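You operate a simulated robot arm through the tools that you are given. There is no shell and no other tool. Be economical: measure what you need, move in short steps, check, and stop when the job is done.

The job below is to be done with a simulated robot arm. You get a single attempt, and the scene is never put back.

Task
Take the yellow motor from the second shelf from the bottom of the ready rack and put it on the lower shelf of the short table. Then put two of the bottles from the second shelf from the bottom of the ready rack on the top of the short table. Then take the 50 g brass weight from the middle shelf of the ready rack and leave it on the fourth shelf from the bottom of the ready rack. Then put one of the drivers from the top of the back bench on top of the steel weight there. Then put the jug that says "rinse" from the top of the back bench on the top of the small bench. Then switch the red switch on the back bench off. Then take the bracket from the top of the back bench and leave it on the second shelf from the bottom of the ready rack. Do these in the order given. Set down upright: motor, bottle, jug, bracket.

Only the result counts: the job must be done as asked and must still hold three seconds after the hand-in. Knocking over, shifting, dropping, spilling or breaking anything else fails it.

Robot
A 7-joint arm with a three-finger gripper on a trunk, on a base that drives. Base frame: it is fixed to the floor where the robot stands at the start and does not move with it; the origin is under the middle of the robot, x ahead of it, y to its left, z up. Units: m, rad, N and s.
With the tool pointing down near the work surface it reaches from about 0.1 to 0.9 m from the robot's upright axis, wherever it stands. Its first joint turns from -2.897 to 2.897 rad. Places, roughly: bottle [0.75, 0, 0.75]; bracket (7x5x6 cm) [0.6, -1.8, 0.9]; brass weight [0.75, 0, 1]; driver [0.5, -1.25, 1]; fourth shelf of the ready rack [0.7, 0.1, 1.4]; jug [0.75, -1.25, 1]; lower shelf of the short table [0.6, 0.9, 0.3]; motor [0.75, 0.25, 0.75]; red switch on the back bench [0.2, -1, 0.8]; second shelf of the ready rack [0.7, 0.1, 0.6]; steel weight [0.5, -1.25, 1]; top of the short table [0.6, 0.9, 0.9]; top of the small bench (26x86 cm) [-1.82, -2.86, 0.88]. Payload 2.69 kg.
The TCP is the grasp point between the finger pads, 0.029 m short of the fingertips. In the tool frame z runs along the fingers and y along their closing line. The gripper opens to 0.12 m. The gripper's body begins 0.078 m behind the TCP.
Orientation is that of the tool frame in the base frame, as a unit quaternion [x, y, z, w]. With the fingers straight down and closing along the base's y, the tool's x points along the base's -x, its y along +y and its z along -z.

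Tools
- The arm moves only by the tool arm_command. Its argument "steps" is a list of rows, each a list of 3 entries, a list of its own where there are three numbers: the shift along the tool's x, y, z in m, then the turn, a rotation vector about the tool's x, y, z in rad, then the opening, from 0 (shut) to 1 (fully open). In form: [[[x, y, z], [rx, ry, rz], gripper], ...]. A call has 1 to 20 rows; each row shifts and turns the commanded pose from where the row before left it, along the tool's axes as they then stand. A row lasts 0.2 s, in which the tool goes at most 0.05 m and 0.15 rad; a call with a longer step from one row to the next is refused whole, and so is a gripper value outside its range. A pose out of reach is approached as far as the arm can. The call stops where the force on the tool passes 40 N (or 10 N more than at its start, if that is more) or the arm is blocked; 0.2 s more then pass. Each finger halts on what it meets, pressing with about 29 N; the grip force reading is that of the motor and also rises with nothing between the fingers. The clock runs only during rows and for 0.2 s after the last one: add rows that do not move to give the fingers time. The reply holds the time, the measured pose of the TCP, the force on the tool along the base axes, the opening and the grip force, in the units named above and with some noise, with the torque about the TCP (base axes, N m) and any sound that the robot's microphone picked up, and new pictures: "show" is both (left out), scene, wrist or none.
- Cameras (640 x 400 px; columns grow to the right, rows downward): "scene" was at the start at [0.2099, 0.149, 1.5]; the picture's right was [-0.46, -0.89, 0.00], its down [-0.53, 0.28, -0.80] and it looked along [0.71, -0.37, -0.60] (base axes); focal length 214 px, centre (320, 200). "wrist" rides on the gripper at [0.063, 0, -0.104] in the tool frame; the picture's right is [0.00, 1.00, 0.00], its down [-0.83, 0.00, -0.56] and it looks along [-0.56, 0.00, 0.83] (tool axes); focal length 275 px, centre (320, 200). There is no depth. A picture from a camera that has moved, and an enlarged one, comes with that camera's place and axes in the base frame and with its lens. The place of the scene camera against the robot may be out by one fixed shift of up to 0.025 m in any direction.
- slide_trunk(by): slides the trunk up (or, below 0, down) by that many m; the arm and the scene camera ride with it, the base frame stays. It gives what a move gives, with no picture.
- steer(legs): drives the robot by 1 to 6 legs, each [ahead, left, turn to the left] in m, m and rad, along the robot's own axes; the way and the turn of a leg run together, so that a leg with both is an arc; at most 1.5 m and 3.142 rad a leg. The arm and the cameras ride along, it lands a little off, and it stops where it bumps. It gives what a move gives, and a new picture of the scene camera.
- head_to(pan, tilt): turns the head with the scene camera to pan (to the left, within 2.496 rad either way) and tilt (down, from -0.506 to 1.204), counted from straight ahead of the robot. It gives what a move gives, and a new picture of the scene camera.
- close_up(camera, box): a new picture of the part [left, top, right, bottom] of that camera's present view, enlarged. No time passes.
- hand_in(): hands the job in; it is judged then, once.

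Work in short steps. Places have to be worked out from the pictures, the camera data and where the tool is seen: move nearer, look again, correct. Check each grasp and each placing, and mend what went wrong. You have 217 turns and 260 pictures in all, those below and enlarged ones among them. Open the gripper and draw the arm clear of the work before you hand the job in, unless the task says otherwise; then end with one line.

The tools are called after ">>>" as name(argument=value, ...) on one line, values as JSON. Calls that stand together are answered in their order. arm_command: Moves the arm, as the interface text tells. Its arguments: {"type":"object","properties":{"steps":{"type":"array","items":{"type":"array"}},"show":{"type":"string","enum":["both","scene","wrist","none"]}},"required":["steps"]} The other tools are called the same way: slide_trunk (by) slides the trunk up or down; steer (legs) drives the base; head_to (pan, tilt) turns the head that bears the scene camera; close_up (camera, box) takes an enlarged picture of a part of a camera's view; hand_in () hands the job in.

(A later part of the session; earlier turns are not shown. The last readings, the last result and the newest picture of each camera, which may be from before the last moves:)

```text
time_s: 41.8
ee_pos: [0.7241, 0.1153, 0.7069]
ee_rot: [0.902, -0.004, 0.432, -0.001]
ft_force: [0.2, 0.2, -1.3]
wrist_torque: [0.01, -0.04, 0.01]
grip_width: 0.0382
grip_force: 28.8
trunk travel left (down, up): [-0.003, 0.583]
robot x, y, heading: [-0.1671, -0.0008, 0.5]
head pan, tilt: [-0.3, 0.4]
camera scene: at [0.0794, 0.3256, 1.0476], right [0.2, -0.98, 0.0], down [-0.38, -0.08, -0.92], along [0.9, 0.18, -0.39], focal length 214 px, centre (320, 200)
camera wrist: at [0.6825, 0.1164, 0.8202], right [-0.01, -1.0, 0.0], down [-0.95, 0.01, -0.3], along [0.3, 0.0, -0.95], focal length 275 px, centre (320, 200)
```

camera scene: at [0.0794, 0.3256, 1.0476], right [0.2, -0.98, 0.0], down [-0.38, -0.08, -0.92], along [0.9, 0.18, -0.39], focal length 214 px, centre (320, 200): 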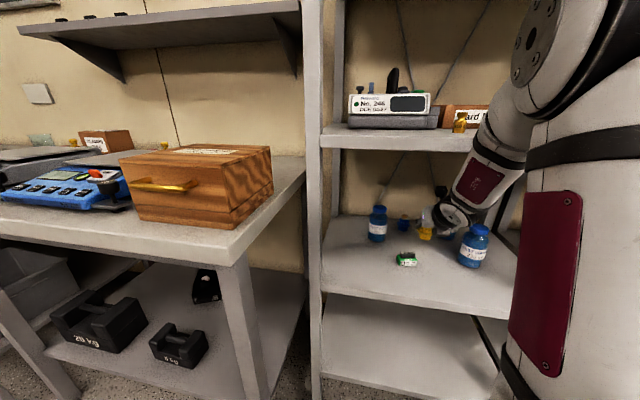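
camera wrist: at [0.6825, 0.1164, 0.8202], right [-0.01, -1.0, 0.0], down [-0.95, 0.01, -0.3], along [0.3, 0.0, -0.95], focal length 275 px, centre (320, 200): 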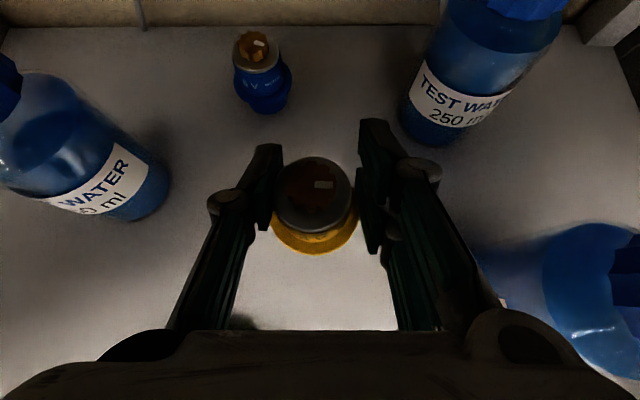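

The motor is held. I'll drive straight back out of the rack.

>>> steer(legs=[[-0.263, 0.144, 0]])

>>> head_to(pan=0.35, tilt=0.6)

```text
time_s: 43.9
ee_pos: [0.4249, 0.1098, 0.7071]
ee_rot: [0.902, -0.006, 0.432, 0.0]
ft_force: [0.0, 0.3, -1.2]
wrist_torque: [0.03, 0.01, 0.04]
grip_width: 0.0386
grip_force: 28.9
trunk travel left (down, up): [-0.003, 0.583]
robot x, y, heading: [-0.4684, -0.0018, 0.493]
head pan, tilt: [-0.3, 0.4]
camera scene: at [-0.2196, 0.3232, 1.0476], right [0.19, -0.98, 0.0], down [-0.38, -0.08, -0.92], along [0.9, 0.18, -0.39], focal length 214 px, centre (320, 200)
```

scene: 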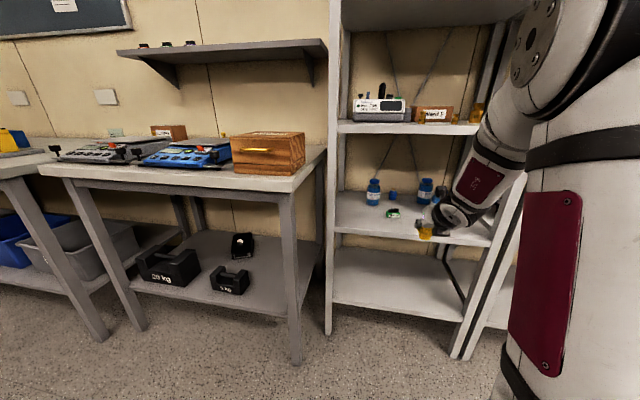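

```text
time_s: 44.9
ee_pos: [0.4237, 0.1096, 0.707]
ee_rot: [0.902, -0.007, 0.432, 0.001]
ft_force: [0.3, 1.4, -1.4]
wrist_torque: [0.0, -0.03, 0.0]
grip_width: 0.038
grip_force: 29.0
trunk travel left (down, up): [-0.003, 0.583]
robot x, y, heading: [-0.4686, -0.0021, 0.489]
head pan, tilt: [0.351, 0.6]
camera scene: at [-0.2518, 0.3714, 1.0294], right [0.75, -0.66, 0.0], down [-0.38, -0.42, -0.83], along [0.55, 0.62, -0.56], focal length 214 px, centre (320, 200)
```

scene: 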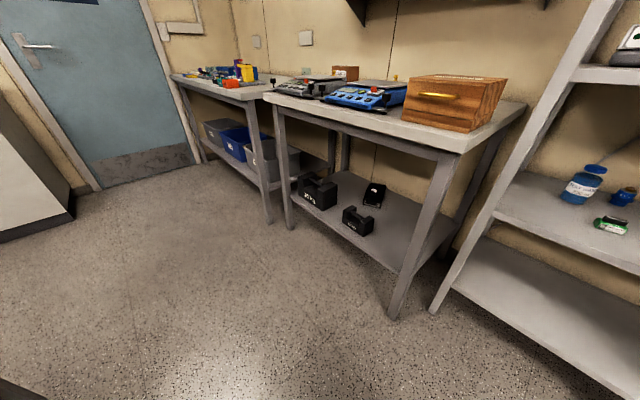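

The table legs are at about (0.36, 0.53) and (0.37, 1.37), and the lower shelf is at z≈0.30, clear for y 0.56–0.78. I'll drive so the tool is in front of it at y≈0.70.

>>> steer(legs=[[0.102, 0.616, 0]])

>>> head_to(pan=-0.2, tilt=0.6)

```text
time_s: 47.1
ee_pos: [0.3154, 0.4368, 0.7058]
ee_rot: [0.902, -0.002, 0.431, 0.0]
ft_force: [0.4, -0.2, -2.1]
wrist_torque: [0.01, -0.02, 0.01]
grip_width: 0.0376
grip_force: 28.8
trunk travel left (down, up): [-0.003, 0.583]
robot x, y, heading: [-0.5751, 0.3127, 0.514]
head pan, tilt: [0.351, 0.6]
stopped in leg 1: the robot was blocked; the commanded pose is now the measured one
camera scene: at [-0.364, 0.6891, 1.0294], right [0.76, -0.65, 0.0], down [-0.37, -0.43, -0.82], along [0.54, 0.62, -0.57], focal length 214 px, centre (320, 200)
```

scene: 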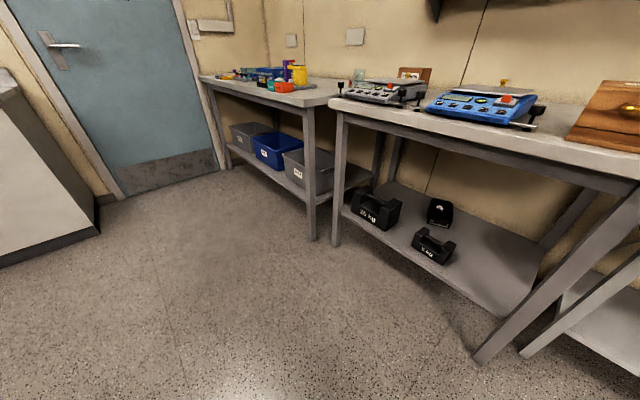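

```text
time_s: 48.1
ee_pos: [0.3166, 0.4354, 0.7056]
ee_rot: [0.902, -0.002, 0.432, -0.001]
ft_force: [-0.5, -0.4, -1.7]
wrist_torque: [0.0, -0.02, 0.0]
grip_width: 0.0378
grip_force: 29.3
trunk travel left (down, up): [-0.003, 0.583]
robot x, y, heading: [-0.5709, 0.3153, 0.506]
head pan, tilt: [-0.201, 0.6]
camera scene: at [-0.3376, 0.649, 1.0294], right [0.3, -0.95, 0.0], down [-0.54, -0.17, -0.82], along [0.79, 0.25, -0.57], focal length 214 px, centre (320, 200)
```

scene: 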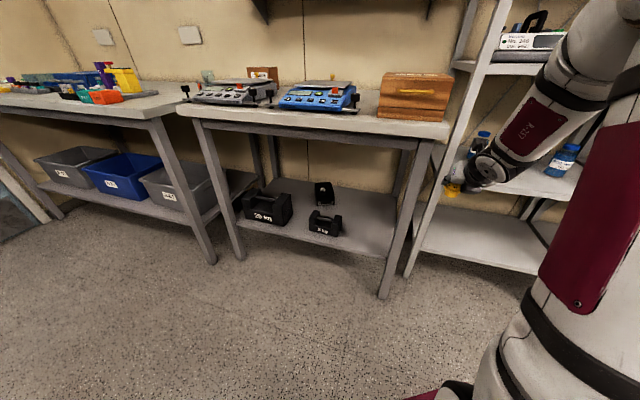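

Something blocked the base. I'll look left and behind.

>>> head_to(pan=1.6, tilt=0.8)

>>> head_to(pan=2.45, tilt=0.7)

```text
time_s: 49.9
ee_pos: [0.315, 0.4379, 0.7063]
ee_rot: [0.902, -0.001, 0.432, -0.002]
ft_force: [0.4, 0.2, -2.3]
wrist_torque: [0.04, -0.01, -0.03]
grip_width: 0.0376
grip_force: 28.6
trunk travel left (down, up): [-0.003, 0.583]
robot x, y, heading: [-0.5772, 0.3128, 0.505]
head pan, tilt: [1.6, 0.799]
camera scene: at [-0.4631, 0.6916, 1.0125], right [0.86, 0.51, 0.0], down [0.37, -0.62, -0.7], along [-0.36, 0.6, -0.72], focal length 214 px, centre (320, 200)
```

scene: 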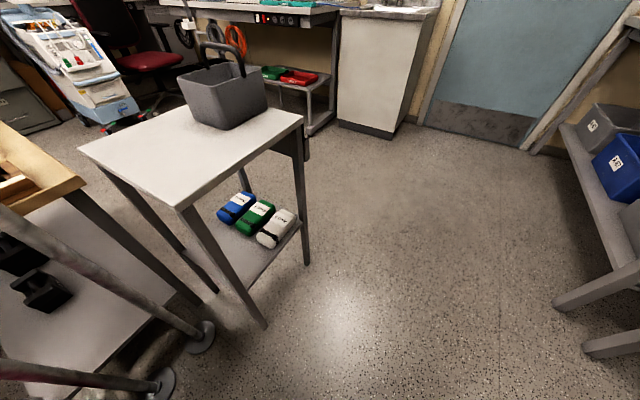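

```text
time_s: 51.0
ee_pos: [0.315, 0.4357, 0.7074]
ee_rot: [0.902, 0.0, 0.431, -0.002]
ft_force: [0.5, 0.1, -1.8]
wrist_torque: [0.0, -0.05, 0.03]
grip_width: 0.0378
grip_force: 29.2
trunk travel left (down, up): [-0.003, 0.583]
robot x, y, heading: [-0.5752, 0.3129, 0.51]
head pan, tilt: [2.45, 0.7]
camera scene: at [-0.5053, 0.6378, 1.0208], right [0.18, 0.98, 0.0], down [0.63, -0.12, -0.76], along [-0.75, 0.14, -0.64], focal length 214 px, centre (320, 200)
```

scene: 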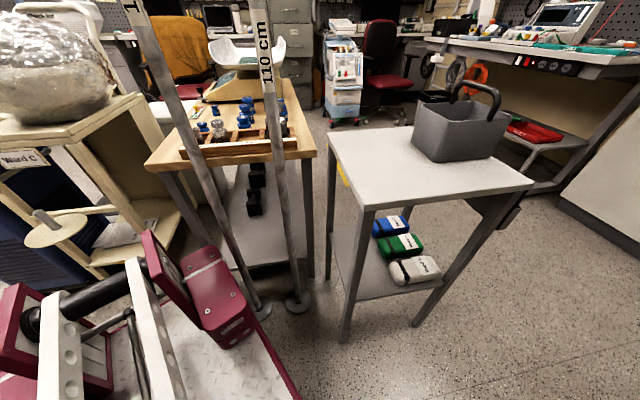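

The base rear corner met the foot of one of two poles at about (-0.98, 0.42–0.62). I'll move away from it and square the heading to 0 for a slimmer footprint.

>>> steer(legs=[[0.113, -0.064, 0], [0, 0, -0.5]])

>>> head_to(pan=2.3, tilt=0.8)

```text
time_s: 53.7
ee_pos: [0.4019, 0.0082, 0.7073]
ee_rot: [0.875, -0.218, 0.419, 0.103]
ft_force: [-1.1, -0.3, -1.5]
wrist_torque: [0.01, 0.0, -0.02]
grip_width: 0.0377
grip_force: 28.6
trunk travel left (down, up): [-0.003, 0.583]
robot x, y, heading: [-0.4422, 0.3128, 0.019]
head pan, tilt: [2.45, 0.7]
camera scene: at [-0.2328, 0.5616, 1.0208], right [0.62, 0.79, 0.0], down [0.51, -0.4, -0.77], along [-0.6, 0.47, -0.64], focal length 214 px, centre (320, 200)
```

scene: 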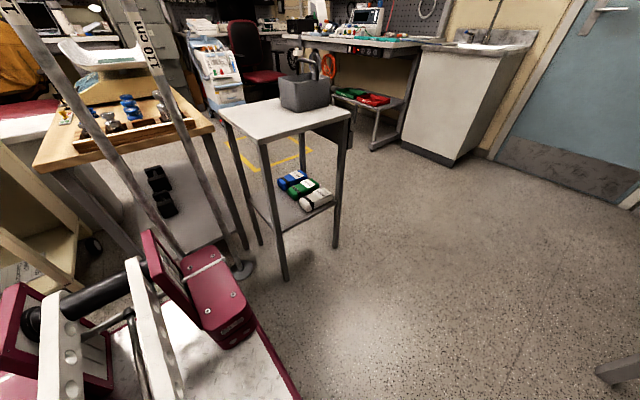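

```text
time_s: 54.4
ee_pos: [0.4017, 0.0081, 0.7064]
ee_rot: [0.875, -0.218, 0.42, 0.102]
ft_force: [0.8, 0.0, -2.5]
wrist_torque: [-0.03, -0.02, -0.02]
grip_width: 0.0327
grip_force: 29.3
trunk travel left (down, up): [-0.003, 0.583]
robot x, y, heading: [-0.4435, 0.3143, 0.022]
head pan, tilt: [2.3, 0.799]
camera scene: at [-0.2213, 0.5678, 1.0126], right [0.73, 0.68, 0.0], down [0.49, -0.52, -0.7], along [-0.48, 0.51, -0.72], focal length 214 px, centre (320, 200)
```

scene: 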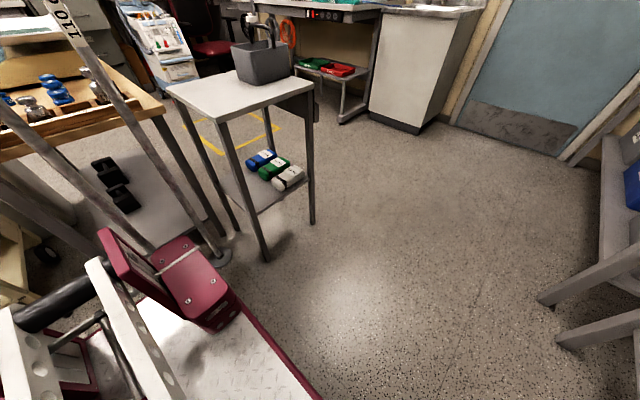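

The grip width dropped to 3.3 cm, so I'll check the motor in the hand.

>>> close_up(camera="wrist", box=[160, 80, 480, 280])

```text
2.00 times, centred on (320, 180) of wrist
camera zoom: at [0.3641, 0.0271, 0.8202], right [-0.46, -0.89, 0.0], down [-0.85, 0.44, -0.3], along [0.27, -0.14, -0.95], focal length 551 px, centre (320, 240)
```

zoom: 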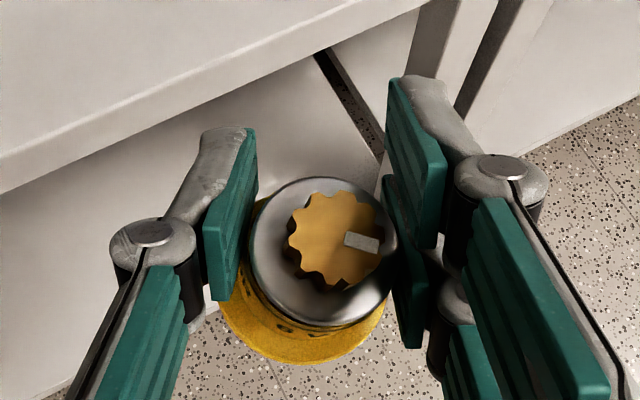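

The motor is slipping down in a grip that is too high. I'll set it back down at the front of shelf 2 to re-grip it lower, moving over the shelf first.

>>> arm_command(steps=[[[0.01175, -0.0213, 0.0148], [0, 0, 0], 0.05], [[0.01175, -0.0213, 0.0148], [0, 0, 0], 0.05], [[0.01175, -0.0213, 0.0148], [0, 0, 0], 0.05], [[0.01175, -0.0213, 0.0148], [0, 0, 0], 0.05], [[0.01175, -0.0213, 0.0148], [0, 0, 0], 0.05], [[0.01175, -0.0213, 0.0148], [0, 0, 0], 0.05]], show="wrist")

```text
time_s: 55.8
ee_pos: [0.5598, 0.0676, 0.7099]
ee_rot: [0.875, -0.218, 0.42, 0.103]
ft_force: [1.2, -0.2, -1.4]
wrist_torque: [-0.03, 0.01, 0.0]
grip_width: 0.0326
grip_force: 29.4
trunk travel left (down, up): [-0.003, 0.583]
robot x, y, heading: [-0.4449, 0.3129, 0.022]
head pan, tilt: [2.3, 0.799]
camera wrist: at [0.5226, 0.087, 0.8225], right [-0.47, -0.89, 0.0], down [-0.84, 0.44, -0.3], along [0.26, -0.14, -0.95], focal length 275 px, centre (320, 200)
```

wrist: 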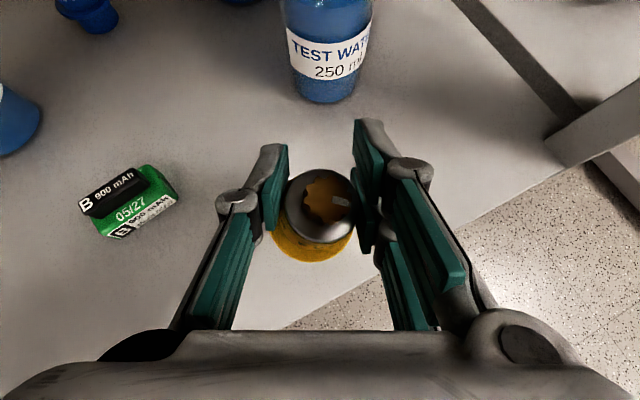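

Lowering toward the shelf in small steps.

>>> arm_command(steps=[[[-0.0117, 0, 0.0094], [0, 0, 0], 0.05], [[-0.0117, 0, 0.0094], [0, 0, 0], 0.05], [[0, 0, 0], [0, 0, 0], 0.05]], show="none")

>>> arm_command(steps=[[[-0.0039, 0, 0.0031], [0, 0, 0], 0.05], [[0, 0, 0], [0, 0, 0], 0.05]], show="wrist")

```text
time_s: 56.6
ee_pos: [0.5616, 0.0674, 0.6778]
ee_rot: [0.875, -0.218, 0.42, 0.102]
ft_force: [0.3, -0.2, -1.3]
wrist_torque: [-0.01, -0.02, 0.02]
grip_width: 0.0326
grip_force: 29.2
trunk travel left (down, up): [-0.003, 0.583]
robot x, y, heading: [-0.4472, 0.315, 0.019]
head pan, tilt: [2.3, 0.799]
```

```text
time_s: 57.2
ee_pos: [0.562, 0.0692, 0.6713]
ee_rot: [0.875, -0.218, 0.42, 0.102]
ft_force: [0.6, 0.3, -1.9]
wrist_torque: [0.0, -0.02, 0.03]
grip_width: 0.0325
grip_force: 28.9
trunk travel left (down, up): [-0.003, 0.583]
robot x, y, heading: [-0.4431, 0.3086, 0.024]
head pan, tilt: [2.3, 0.799]
camera wrist: at [0.5239, 0.0876, 0.7853], right [-0.46, -0.89, 0.0], down [-0.85, 0.44, -0.3], along [0.27, -0.14, -0.95], focal length 275 px, centre (320, 200)
```

wrist: 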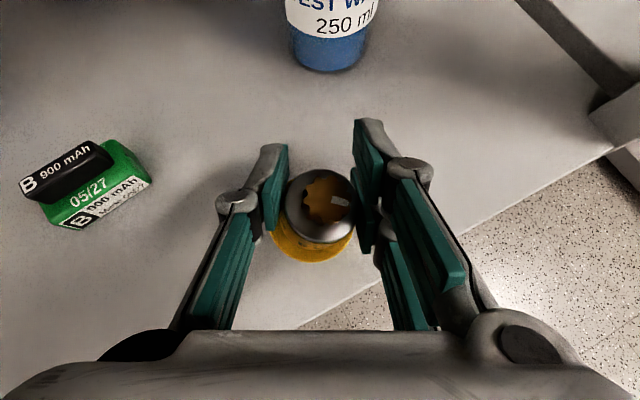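

No contact yet; lowering a bit more.

>>> arm_command(steps=[[[-0.0039, 0, 0.0031], [0, 0, 0], 0.05], [[0, 0, 0], [0, 0, 0], 0.05]], show="none")

>>> arm_command(steps=[[[-0.0031, 0, 0.0025], [0, 0, 0], 0.05], [[0, 0, 0], [0, 0, 0], 0.05]], show="none")

```text
time_s: 57.8
ee_pos: [0.5612, 0.0674, 0.6705]
ee_rot: [0.874, -0.218, 0.422, 0.102]
ft_force: [0.8, 1.0, 22.4]
wrist_torque: [-0.03, 0.21, 0.02]
grip_width: 0.0329
grip_force: 29.1
trunk travel left (down, up): [-0.003, 0.583]
robot x, y, heading: [-0.4421, 0.3121, 0.024]
head pan, tilt: [2.3, 0.799]
```

```text
time_s: 58.4
ee_pos: [0.5637, 0.0676, 0.6682]
ee_rot: [0.873, -0.217, 0.424, 0.102]
ft_force: [5.1, -1.7, 39.2]
wrist_torque: [-0.3, 0.15, 0.01]
grip_width: 0.0328
grip_force: 28.5
trunk travel left (down, up): [-0.003, 0.583]
robot x, y, heading: [-0.4418, 0.3126, 0.02]
head pan, tilt: [2.3, 0.799]
```

In contact. I'll ease off 3 mm, release, then back off along the tool.

>>> arm_command(steps=[[[0.0025, 0, -0.002], [0, 0, 0], 0.05], [[0, 0, 0], [0, 0, 0], 0.3], [[0, 0, 0], [0, 0, 0], 0.65], [[0, 0, 0], [0, 0, 0], 0.65], [[0, 0, -0.03], [0, 0, 0], 0.65], [[0, 0, -0.04], [0, 0, 0], 0.65]], show="wrist")

>>> head_to(pan=-0.2, tilt=0.4)

```text
time_s: 59.8
ee_pos: [0.5125, 0.094, 0.7086]
ee_rot: [0.876, -0.217, 0.419, 0.102]
ft_force: [0.7, 0.3, 0.2]
wrist_torque: [-0.01, -0.02, 0.0]
grip_width: 0.0782
grip_force: 0.1
trunk travel left (down, up): [-0.003, 0.583]
robot x, y, heading: [-0.4444, 0.3105, 0.025]
head pan, tilt: [2.3, 0.799]
camera wrist: at [0.4749, 0.114, 0.8231], right [-0.46, -0.89, 0.0], down [-0.85, 0.44, -0.3], along [0.26, -0.14, -0.95], focal length 275 px, centre (320, 200)
```

wrist: 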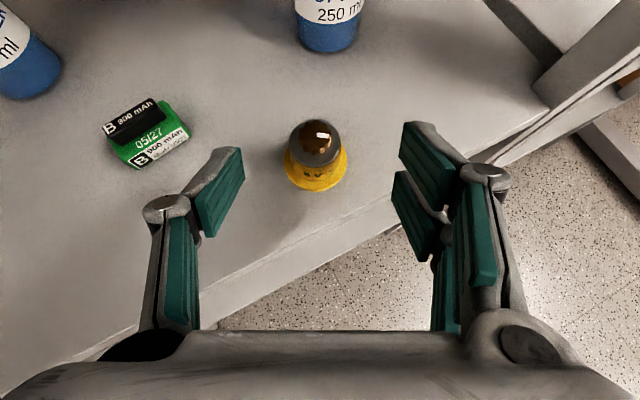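

```text
time_s: 62.1
ee_pos: [0.5128, 0.0946, 0.7095]
ee_rot: [0.876, -0.217, 0.419, 0.102]
ft_force: [0.7, 0.1, 0.0]
wrist_torque: [0.0, 0.01, -0.03]
grip_width: 0.0781
grip_force: 0.0
trunk travel left (down, up): [-0.003, 0.583]
robot x, y, heading: [-0.4401, 0.3139, 0.023]
head pan, tilt: [-0.201, 0.4]
camera scene: at [-0.075, 0.4927, 1.0476], right [-0.18, -0.98, 0.0], down [-0.38, 0.07, -0.92], along [0.91, -0.16, -0.39], focal length 214 px, centre (320, 200)
```

scene: 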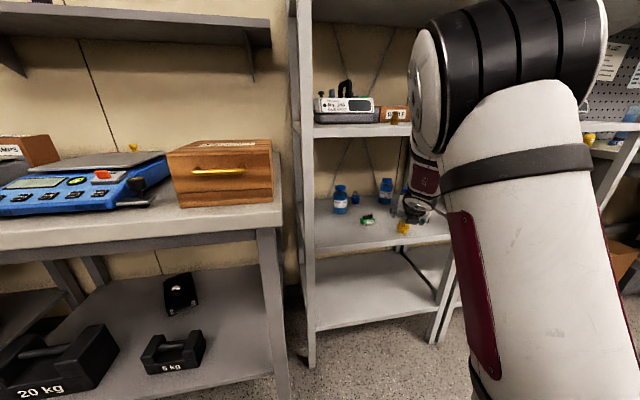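

The motor stands upright near the front of the shelf. I'll zoom on its shape.

>>> close_up(camera="scene", box=[370, 200, 450, 250])

>>> close_up(camera="wrist", box=[236, 100, 396, 200])

```text
8.00 times, centred on (410, 225) of scene
camera zoom: at [-0.075, 0.4927, 1.0476], right [-0.18, -0.98, 0.0], down [-0.38, 0.07, -0.92], along [0.91, -0.16, -0.39], focal length 1716 px, centre (-400, 0)
```

zoom: 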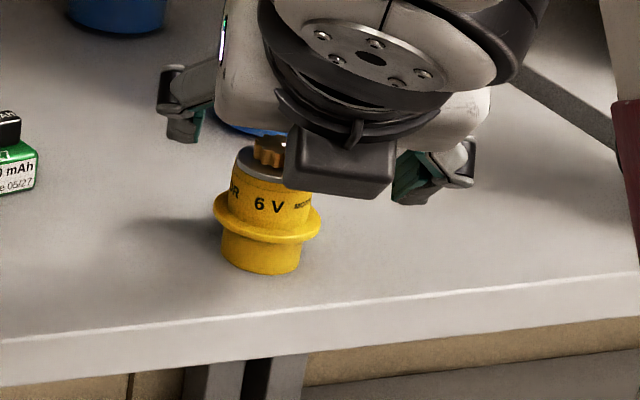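

```text
4.00 times, centred on (316, 150) of wrist
camera zoom: at [0.4753, 0.1139, 0.8235], right [-0.46, -0.89, 0.0], down [-0.85, 0.44, -0.3], along [0.27, -0.14, -0.95], focal length 1101 px, centre (336, 400)
```

zoom: 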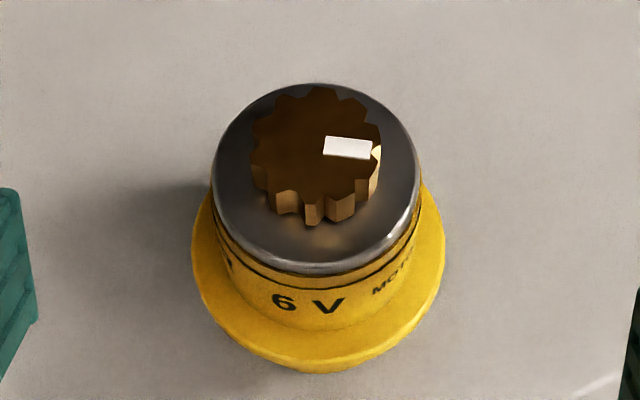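

The motor centre is about (0.555, 0.075); earlier I had gripped only its top edge, 1.5 cm off. I'll back off, flatten the tilt to about 22°, and re-approach lower.

>>> arm_command(steps=[[[0, 0, -0.04], [0, 0, 0], 0.65], [[0, 0, 0], [0, 0.1, 0], 0.65], [[0, 0, 0], [0, 0.1, 0], 0.65], [[0, 0, 0], [0, 0.1, 0], 0.65], [[0, 0, 0], [0, 0, 0], 0.65]])

```text
time_s: 63.3
ee_pos: [0.4851, 0.1089, 0.7358]
ee_rot: [0.802, -0.2, 0.546, 0.134]
ft_force: [-0.2, 0.3, 0.7]
wrist_torque: [0.0, -0.03, 0.0]
grip_width: 0.0778
grip_force: 0.1
trunk travel left (down, up): [-0.003, 0.583]
robot x, y, heading: [-0.4432, 0.3128, 0.021]
head pan, tilt: [-0.201, 0.4]
camera scene: at [-0.0751, 0.4928, 1.0476], right [-0.18, -0.98, 0.0], down [-0.38, 0.07, -0.92], along [0.91, -0.16, -0.39], focal length 214 px, centre (320, 200)
camera wrist: at [0.4196, 0.1435, 0.8321], right [-0.46, -0.89, 0.0], down [-0.73, 0.38, -0.57], along [0.5, -0.27, -0.82], focal length 275 px, centre (320, 200)
```

scene: 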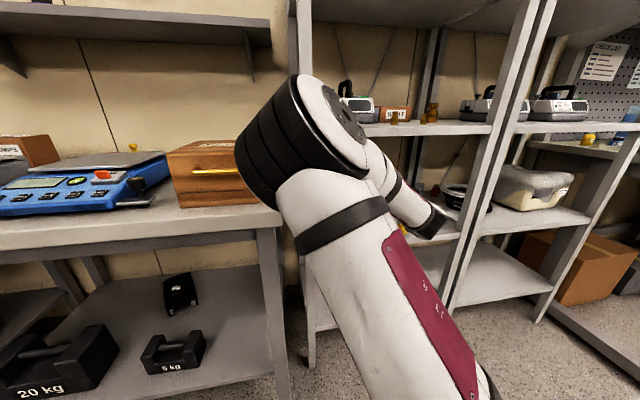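
wrist: 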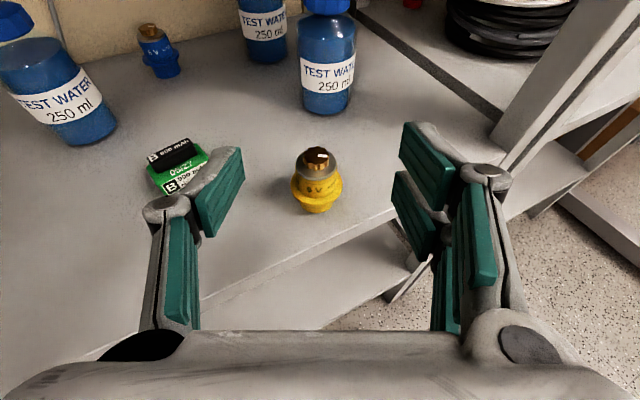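

The elbow swung left, but the tool pose is as asked (tilt 21°). The motor is confirmed at (0.553, 0.076). I'll descend and advance around it.

>>> arm_command(steps=[[[-0.036, -0.0013, 0.0225], [0, 0, 0], 0.65], [[-0.036, -0.0013, 0.0225], [0, 0, 0], 0.65], [[0.011, 0, 0.0278], [0, 0, 0], 0.65], [[0, 0, 0], [0, 0, 0], 0.65]])

```text
time_s: 64.3
ee_pos: [0.5282, 0.089, 0.651]
ee_rot: [0.803, -0.2, 0.546, 0.133]
ft_force: [-0.2, 0.9, 0.5]
wrist_torque: [0.0, 0.02, 0.0]
grip_width: 0.0778
grip_force: 0.0
trunk travel left (down, up): [-0.003, 0.583]
robot x, y, heading: [-0.4475, 0.3125, 0.026]
head pan, tilt: [-0.201, 0.4]
camera scene: at [-0.075, 0.4927, 1.0476], right [-0.18, -0.98, 0.0], down [-0.38, 0.07, -0.92], along [0.91, -0.16, -0.39], focal length 214 px, centre (320, 200)
camera wrist: at [0.4617, 0.1234, 0.7466], right [-0.47, -0.89, 0.0], down [-0.73, 0.38, -0.57], along [0.5, -0.26, -0.82], focal length 275 px, centre (320, 200)
```

scene: 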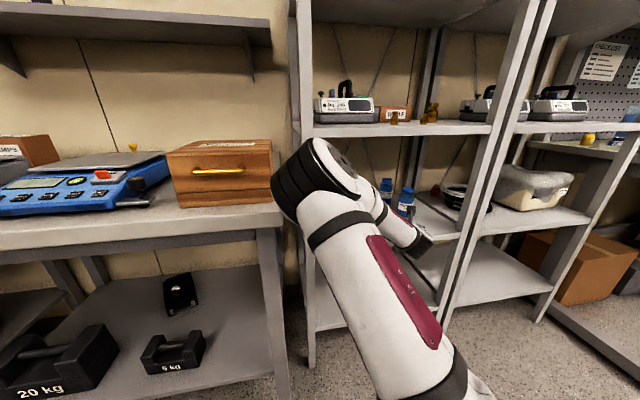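
wrist: 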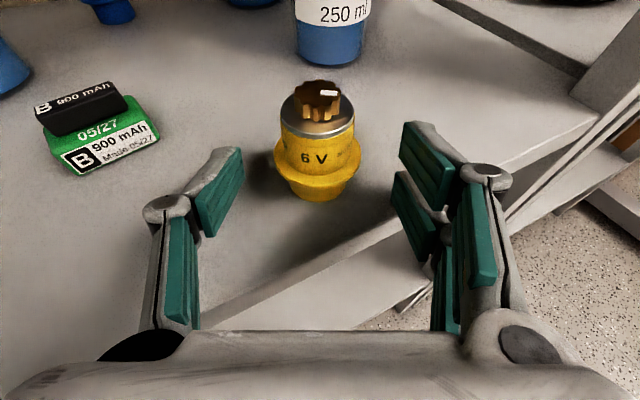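

Advancing the last 3 cm and gripping.

>>> arm_command(steps=[[[0.0062, 0, 0.0155], [0, 0, 0], 0.65], [[0.0062, 0, 0.0155], [0, 0, 0], 0.65], [[0, 0, 0], [0, 0, 0], 0.4], [[0, 0, 0], [0, 0, 0], 0.2], [[0, 0, 0], [0, 0, 0], 0.1], [[0, 0, 0], [0, 0, 0], 0.1]], show="wrist")

```text
time_s: 65.7
ee_pos: [0.5567, 0.0739, 0.6518]
ee_rot: [0.803, -0.199, 0.546, 0.133]
ft_force: [0.3, 0.1, 0.1]
wrist_torque: [-0.05, -0.01, 0.0]
grip_width: 0.0427
grip_force: 29.0
trunk travel left (down, up): [-0.003, 0.583]
robot x, y, heading: [-0.4449, 0.3151, 0.022]
head pan, tilt: [-0.201, 0.4]
camera wrist: at [0.491, 0.1083, 0.7476], right [-0.47, -0.89, 0.0], down [-0.73, 0.38, -0.57], along [0.5, -0.26, -0.82], focal length 275 px, centre (320, 200)
```

wrist: 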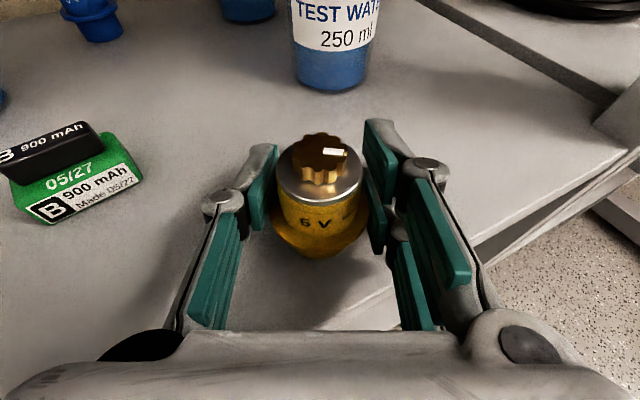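

Solid grip at 4.3 cm now. Lift 5 cm and draw back out of the shelf.

>>> arm_command(steps=[[[0.0155, 0, -0.0061], [0, 0, 0], 0.1], [[0.0155, 0, -0.0061], [0, 0, 0], 0.1], [[0.0155, 0, -0.0061], [0, 0, 0], 0.1], [[-0.0095, 0.012, -0.026], [0, 0, 0], 0.1], [[-0.0095, 0.012, -0.026], [0, 0, 0], 0.1], [[-0.0095, 0.012, -0.026], [0, 0, 0], 0.1], [[-0.0095, 0.012, -0.026], [0, 0, 0], 0.1], [[-0.0095, 0.012, -0.026], [0, 0, 0], 0.1]])

```text
time_s: 67.5
ee_pos: [0.4074, 0.0861, 0.7052]
ee_rot: [0.803, -0.199, 0.546, 0.134]
ft_force: [-0.4, 0.5, -1.7]
wrist_torque: [-0.02, -0.01, 0.0]
grip_width: 0.0428
grip_force: 28.5
trunk travel left (down, up): [-0.003, 0.583]
robot x, y, heading: [-0.4457, 0.3116, 0.03]
head pan, tilt: [-0.201, 0.4]
camera scene: at [-0.0749, 0.4927, 1.0476], right [-0.18, -0.98, 0.0], down [-0.38, 0.07, -0.92], along [0.91, -0.16, -0.39], focal length 214 px, centre (320, 200)
camera wrist: at [0.3416, 0.1211, 0.801], right [-0.46, -0.89, 0.0], down [-0.73, 0.38, -0.57], along [0.5, -0.27, -0.82], focal length 275 px, centre (320, 200)
```

scene: 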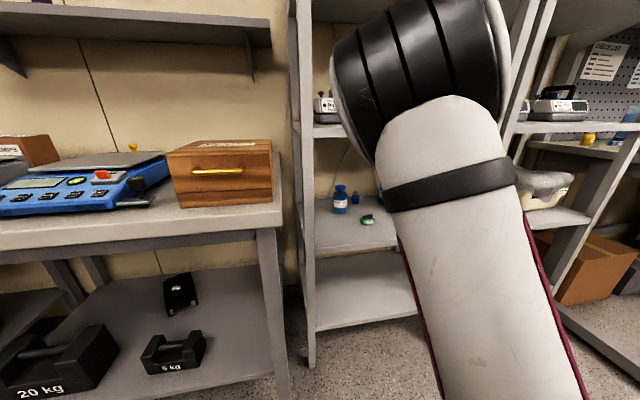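
wrist: 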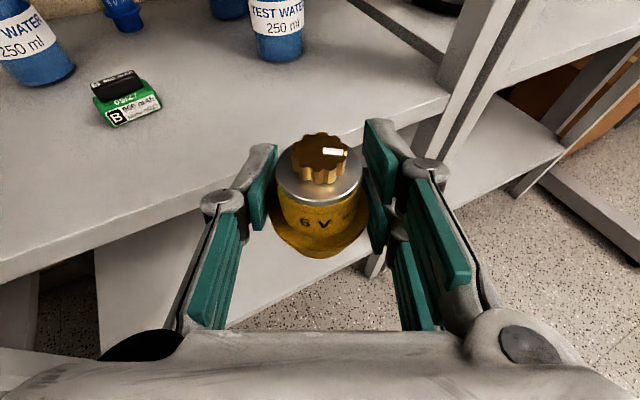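

Held well. Now I'll drive right, then turn left to face along the aisle.

>>> steer(legs=[[0.0, -0.5, 0], [0, 0, 1.54]])

>>> head_to(pan=-0.3, tilt=0.6)

```text
time_s: 74.3
ee_pos: [-0.2263, 0.6592, 0.7041]
ee_rot: [0.704, 0.434, 0.478, -0.297]
ft_force: [-0.6, -0.7, -1.7]
wrist_torque: [0.01, -0.02, 0.0]
grip_width: 0.0429
grip_force: 28.8
trunk travel left (down, up): [-0.003, 0.583]
robot x, y, heading: [-0.4317, -0.1999, 1.612]
head pan, tilt: [-0.201, 0.4]
camera scene: at [-0.6353, 0.18, 1.0476], right [0.99, -0.15, 0.0], down [-0.06, -0.38, -0.92], along [0.14, 0.91, -0.39], focal length 214 px, centre (320, 200)
```

scene: 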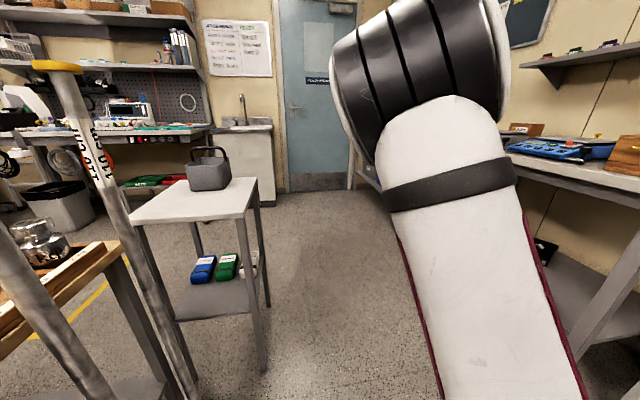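

```text
time_s: 75.1
ee_pos: [-0.2242, 0.6573, 0.7061]
ee_rot: [0.704, 0.434, 0.478, -0.296]
ft_force: [0.5, 0.1, -2.1]
wrist_torque: [-0.02, 0.01, -0.01]
grip_width: 0.0428
grip_force: 28.8
trunk travel left (down, up): [-0.003, 0.583]
robot x, y, heading: [-0.4315, -0.199, 1.615]
head pan, tilt: [-0.3, 0.6]
camera scene: at [-0.6273, 0.174, 1.0294], right [0.97, -0.25, 0.0], down [-0.14, -0.55, -0.83], along [0.21, 0.8, -0.56], focal length 214 px, centre (320, 200)
```

scene: 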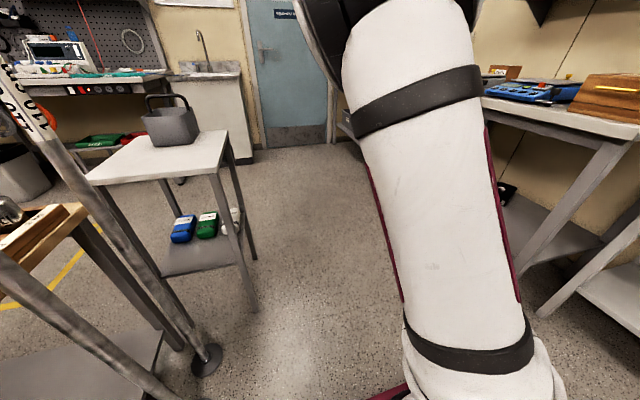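

Facing along the aisle now. I'll sweep the held motor around to the robot's right on a chord, yawing the tool toward +x; first half.

>>> arm_command(steps=[[[-0.0084, 0.0359, -0.0214], [-0.0517, 0, 0.0204], 0.1], [[-0.0077, 0.0371, -0.0195], [-0.0517, 0, 0.0204], 0.1], [[-0.0069, 0.0382, -0.0175], [-0.0517, 0, 0.0204], 0.1], [[-0.0061, 0.0391, -0.0156], [-0.0517, 0, 0.0204], 0.1], [[-0.0053, 0.04, -0.0135], [-0.0517, 0, 0.0204], 0.1], [[-0.0045, 0.0408, -0.0114], [-0.0517, 0, 0.0204], 0.1], [[-0.0037, 0.0414, -0.0093], [-0.0517, 0, 0.0204], 0.1], [[-0.0028, 0.0419, -0.0072], [-0.0517, 0, 0.0204], 0.1], [[-0.002, 0.0423, -0.005], [-0.0517, 0, 0.0204], 0.1], [[-0.0011, 0.0425, -0.0028], [-0.0517, 0, 0.0204], 0.1]])

```text
time_s: 77.3
ee_pos: [0.0211, 0.3209, 0.7195]
ee_rot: [0.797, 0.225, 0.539, -0.154]
ft_force: [0.4, -0.1, -1.4]
wrist_torque: [-0.02, 0.03, -0.03]
grip_width: 0.0426
grip_force: 29.0
out of reach, approached as far as the arm can: row 3, 4, 5, 6
trunk travel left (down, up): [-0.003, 0.583]
robot x, y, heading: [-0.4344, -0.1987, 1.62]
head pan, tilt: [-0.3, 0.6]
camera scene: at [-0.6274, 0.174, 1.0294], right [0.97, -0.25, 0.0], down [-0.14, -0.55, -0.82], along [0.21, 0.8, -0.57], focal length 214 px, centre (320, 200)
camera wrist: at [-0.0421, 0.2821, 0.8157], right [0.53, -0.85, 0.0], down [-0.7, -0.43, -0.57], along [0.48, 0.3, -0.82], focal length 275 px, centre (320, 200)
```

scene: 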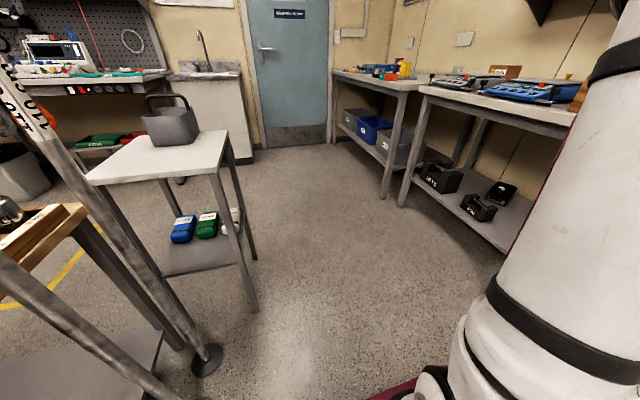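
wrist: 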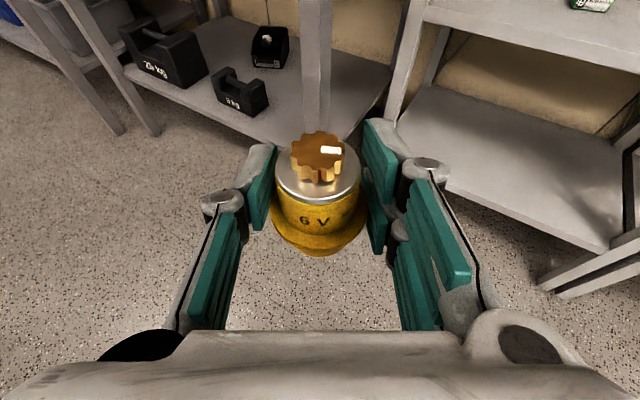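

The sweep works. Continuing a bit further to finish the yaw.

>>> arm_command(steps=[[[-0.0002, 0.0426, -0.0006], [-0.0517, 0, 0.0204], 0.1], [[0.0006, 0.0425, 0.0016], [-0.0517, 0, 0.0204], 0.1], [[0.0015, 0.0424, 0.0038], [-0.0517, 0, 0.0204], 0.1], [[0.0023, 0.0421, 0.0059], [-0.0517, 0, 0.0204], 0.1], [[0.0032, 0.0417, 0.0081], [-0.0517, 0, 0.0204], 0.1], [[0.004, 0.0411, 0.0103], [-0.0517, 0, 0.0204], 0.1], [[0.0049, 0.0405, 0.0124], [-0.0517, 0, 0.0204], 0.1], [[0, 0, 0], [-0.075, 0, 0.03], 0.1], [[0, 0, 0], [-0.075, 0, 0.03], 0.1]])

```text
time_s: 79.3
ee_pos: [0.1743, 0.0638, 0.7172]
ee_rot: [0.829, -0.001, 0.56, 0.0]
ft_force: [-0.1, -0.6, -1.8]
wrist_torque: [0.03, -0.05, -0.01]
grip_width: 0.0429
grip_force: 29.1
trunk travel left (down, up): [-0.003, 0.583]
robot x, y, heading: [-0.4318, -0.1985, 1.616]
head pan, tilt: [-0.3, 0.6]
camera scene: at [-0.6271, 0.174, 1.0294], right [0.97, -0.25, 0.0], down [-0.14, -0.55, -0.83], along [0.21, 0.8, -0.56], focal length 214 px, centre (320, 200)
camera wrist: at [0.1002, 0.0642, 0.8128], right [0.0, -1.0, 0.0], down [-0.82, 0.0, -0.57], along [0.57, 0.0, -0.82], focal length 275 px, centre (320, 200)
```

scene: 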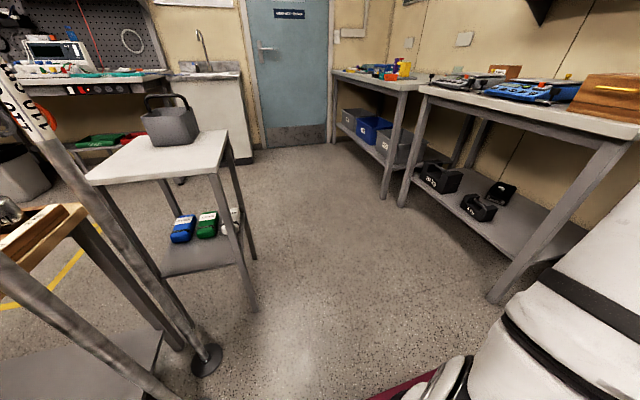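
wrist: 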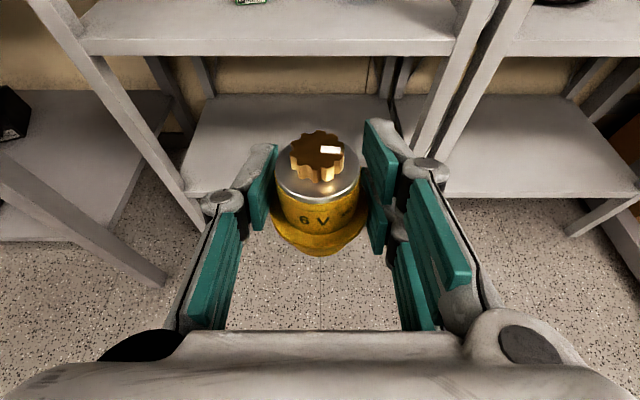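

Squared up. Drive 0.63 along the aisle so the tool faces the gap of the short table.

>>> steer(legs=[[0.63, -0.03, 0]])

>>> head_to(pan=-1.1, tilt=0.6)

```text
time_s: 82.8
ee_pos: [0.1881, 0.6777, 0.7159]
ee_rot: [0.828, -0.009, 0.561, 0.006]
ft_force: [-0.3, -0.5, -2.1]
wrist_torque: [0.01, -0.01, 0.02]
grip_width: 0.0426
grip_force: 29.0
trunk travel left (down, up): [-0.003, 0.583]
robot x, y, heading: [-0.4255, 0.4304, 1.596]
head pan, tilt: [-0.3, 0.6]
camera scene: at [-0.6091, 0.8071, 1.0294], right [0.96, -0.28, 0.0], down [-0.16, -0.54, -0.83], along [0.23, 0.79, -0.56], focal length 214 px, centre (320, 200)
```

scene: 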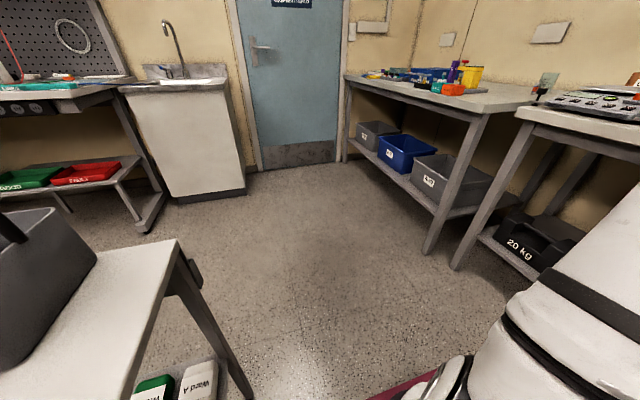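

```text
time_s: 83.9
ee_pos: [0.1897, 0.6795, 0.7161]
ee_rot: [0.828, -0.01, 0.561, 0.006]
ft_force: [0.1, -0.3, -1.7]
wrist_torque: [0.01, -0.02, 0.0]
grip_width: 0.0427
grip_force: 29.1
trunk travel left (down, up): [-0.003, 0.583]
robot x, y, heading: [-0.4223, 0.4329, 1.591]
head pan, tilt: [-1.1, 0.6]
camera scene: at [-0.5555, 0.764, 1.0294], right [0.47, -0.88, 0.0], down [-0.5, -0.27, -0.83], along [0.73, 0.39, -0.57], focal length 214 px, centre (320, 200)
```

scene: 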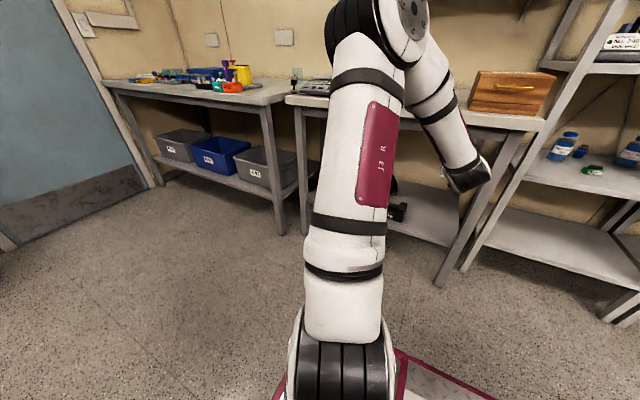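

The elbow is up and clear. I'll lower toward z 0.55 while moving slightly forward.

>>> arm_command(steps=[[[-0.0256, -0.004, 0.0252], [0, 0, 0], 0.1], [[-0.0256, -0.004, 0.0252], [0, 0, 0], 0.1], [[-0.0256, -0.004, 0.0252], [0, 0, 0], 0.1], [[-0.0256, -0.004, 0.0252], [0, 0, 0], 0.1], [[-0.0256, -0.004, 0.0252], [0, 0, 0], 0.1]])

```text
time_s: 85.1
ee_pos: [0.2576, 0.6999, 0.5506]
ee_rot: [0.828, -0.01, 0.561, 0.006]
ft_force: [-1.0, -0.5, -1.7]
wrist_torque: [0.0, 0.04, 0.03]
grip_width: 0.0426
grip_force: 29.1
trunk travel left (down, up): [-0.003, 0.583]
robot x, y, heading: [-0.4276, 0.4296, 1.591]
head pan, tilt: [-1.1, 0.6]
camera scene: at [-0.5556, 0.7639, 1.0294], right [0.47, -0.88, 0.0], down [-0.5, -0.27, -0.83], along [0.73, 0.39, -0.57], focal length 214 px, centre (320, 200)
camera wrist: at [0.1839, 0.7016, 0.6464], right [-0.02, -1.0, 0.0], down [-0.82, 0.02, -0.57], along [0.57, -0.01, -0.82], focal length 275 px, centre (320, 200)
```

scene: 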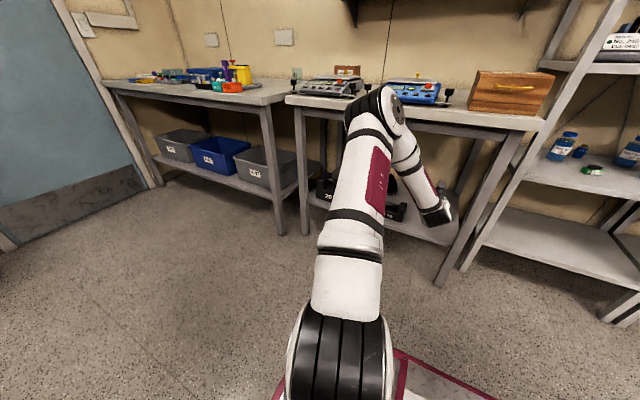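
wrist: 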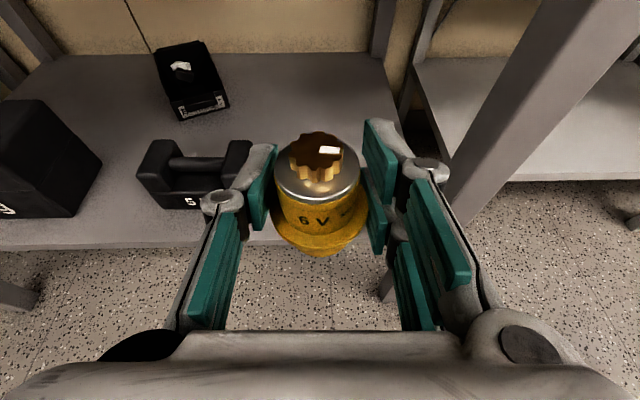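

The gap between the 5 kg weight (y≥0.81) and the leg (y≤0.57) is centred on 0.69. Moving in toward (0.46, 0.69, 0.38).

>>> arm_command(steps=[[[-0.0139, 0.0017, 0.0418], [0, 0, 0], 0.1], [[-0.0139, 0.0017, 0.0418], [0, 0, 0], 0.1], [[-0.0139, 0.0017, 0.0418], [0, 0, 0], 0.1], [[-0.0139, 0.0017, 0.0418], [0, 0, 0], 0.1], [[-0.0139, 0.0017, 0.0418], [0, 0, 0], 0.1], [[-0.0139, 0.0017, 0.0418], [0, 0, 0], 0.1]])

```text
time_s: 86.5
ee_pos: [0.4656, 0.691, 0.3941]
ee_rot: [0.828, -0.01, 0.561, 0.006]
ft_force: [0.7, 0.6, 0.6]
wrist_torque: [-0.01, 0.1, -0.02]
grip_width: 0.0424
grip_force: 28.8
out of reach, approached as far as the arm can: row 3
trunk travel left (down, up): [-0.003, 0.583]
robot x, y, heading: [-0.4245, 0.4288, 1.59]
head pan, tilt: [-1.1, 0.6]
camera scene: at [-0.5557, 0.7639, 1.0294], right [0.47, -0.88, 0.0], down [-0.5, -0.27, -0.83], along [0.73, 0.39, -0.56], focal length 214 px, centre (320, 200)
camera wrist: at [0.3929, 0.6926, 0.4906], right [-0.02, -1.0, 0.0], down [-0.82, 0.02, -0.57], along [0.57, -0.01, -0.82], focal length 275 px, centre (320, 200)
```

scene: 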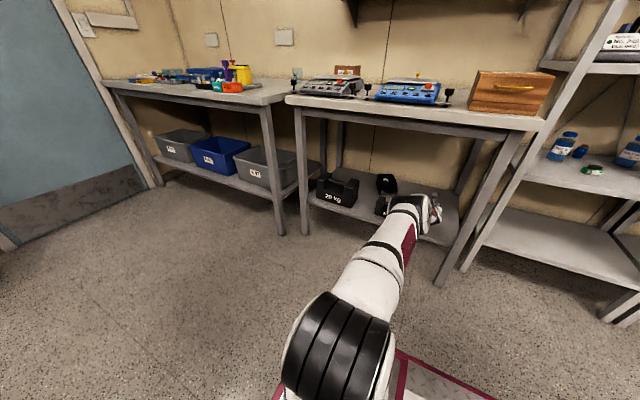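
wrist: 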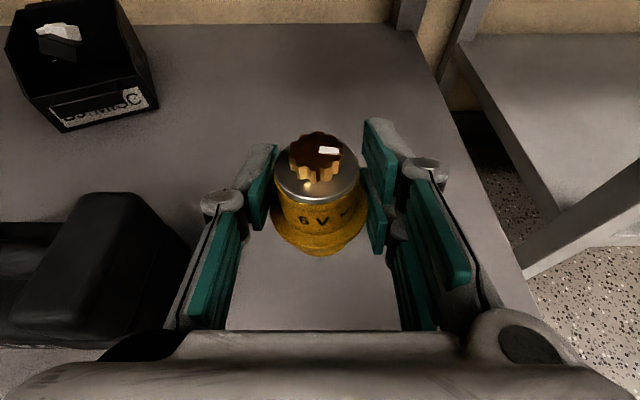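

The weight reading vanished, so it may already be touching. I'll re-read in place, then step down slightly.

>>> arm_command(steps=[[[0, 0, 0], [0, 0, 0], 0.1], [[0, 0, 0], [0, 0, 0], 0.1]], show="none")

>>> close_up(camera="scene", box=[360, 160, 480, 235])

```text
time_s: 87.1
ee_pos: [0.467, 0.6909, 0.3922]
ee_rot: [0.828, -0.01, 0.56, 0.006]
ft_force: [-0.7, -0.4, -1.6]
wrist_torque: [0.02, -0.01, 0.0]
grip_width: 0.0424
grip_force: 28.9
trunk travel left (down, up): [-0.003, 0.583]
robot x, y, heading: [-0.4237, 0.4268, 1.595]
head pan, tilt: [-1.1, 0.6]
```

```text
5.33 times, centred on (420, 198) of scene
camera zoom: at [-0.5554, 0.764, 1.0294], right [0.47, -0.88, 0.0], down [-0.5, -0.27, -0.82], along [0.73, 0.39, -0.57], focal length 1144 px, centre (-213, 213)
```

zoom: 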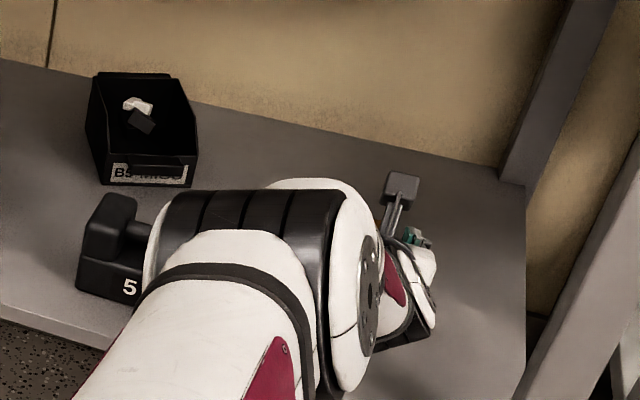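

The wrist is in front of the weight, not over it. Lowering gently in stages.

>>> arm_command(steps=[[[-0.0186, 0, 0.0074], [0, 0, 0], 0.1], [[-0.0093, 0, 0.0037], [0, 0, 0], 0.1], [[0, 0, 0], [0, 0, 0], 0.1]], show="wrist")

```text
time_s: 87.9
ee_pos: [0.4656, 0.6911, 0.3664]
ee_rot: [0.828, -0.011, 0.56, 0.006]
ft_force: [0.9, 0.6, -2.3]
wrist_torque: [0.01, 0.01, -0.01]
grip_width: 0.0424
grip_force: 29.5
trunk travel left (down, up): [-0.003, 0.583]
robot x, y, heading: [-0.4253, 0.4329, 1.591]
head pan, tilt: [-1.1, 0.6]
camera wrist: at [0.3922, 0.6927, 0.4624], right [-0.02, -1.0, 0.0], down [-0.82, 0.02, -0.57], along [0.57, -0.01, -0.82], focal length 275 px, centre (320, 200)
```

wrist: 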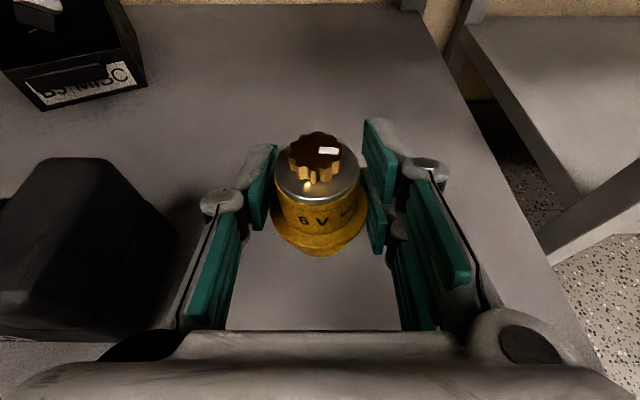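

Shifting 1 cm away from the weight and lowering further.

>>> arm_command(steps=[[[0, 0.01, 0], [0, 0, 0], 0.1], [[-0.0093, 0, 0.0037], [0, 0, 0], 0.1], [[-0.0074, 0, 0.003], [0, 0, 0], 0.1], [[0, 0, 0], [0, 0, 0], 0.1]], show="none")

>>> arm_command(steps=[[[-0.0046, 0, 0.0019], [0, 0, 0], 0.1], [[0, 0, 0], [0, 0, 0], 0.1]], show="none")

```text
time_s: 88.9
ee_pos: [0.4679, 0.681, 0.3489]
ee_rot: [0.828, -0.01, 0.56, 0.006]
ft_force: [-0.6, -0.6, -1.3]
wrist_torque: [-0.02, 0.01, -0.02]
grip_width: 0.0425
grip_force: 28.8
trunk travel left (down, up): [-0.003, 0.583]
robot x, y, heading: [-0.4227, 0.4325, 1.595]
head pan, tilt: [-1.1, 0.6]
```

```text
time_s: 89.5
ee_pos: [0.4662, 0.6814, 0.3445]
ee_rot: [0.828, -0.009, 0.56, 0.006]
ft_force: [0.5, -0.5, -0.6]
wrist_torque: [-0.03, 0.0, 0.0]
grip_width: 0.0378
grip_force: 29.4
trunk travel left (down, up): [-0.003, 0.583]
robot x, y, heading: [-0.4217, 0.4282, 1.589]
head pan, tilt: [-1.1, 0.6]
```

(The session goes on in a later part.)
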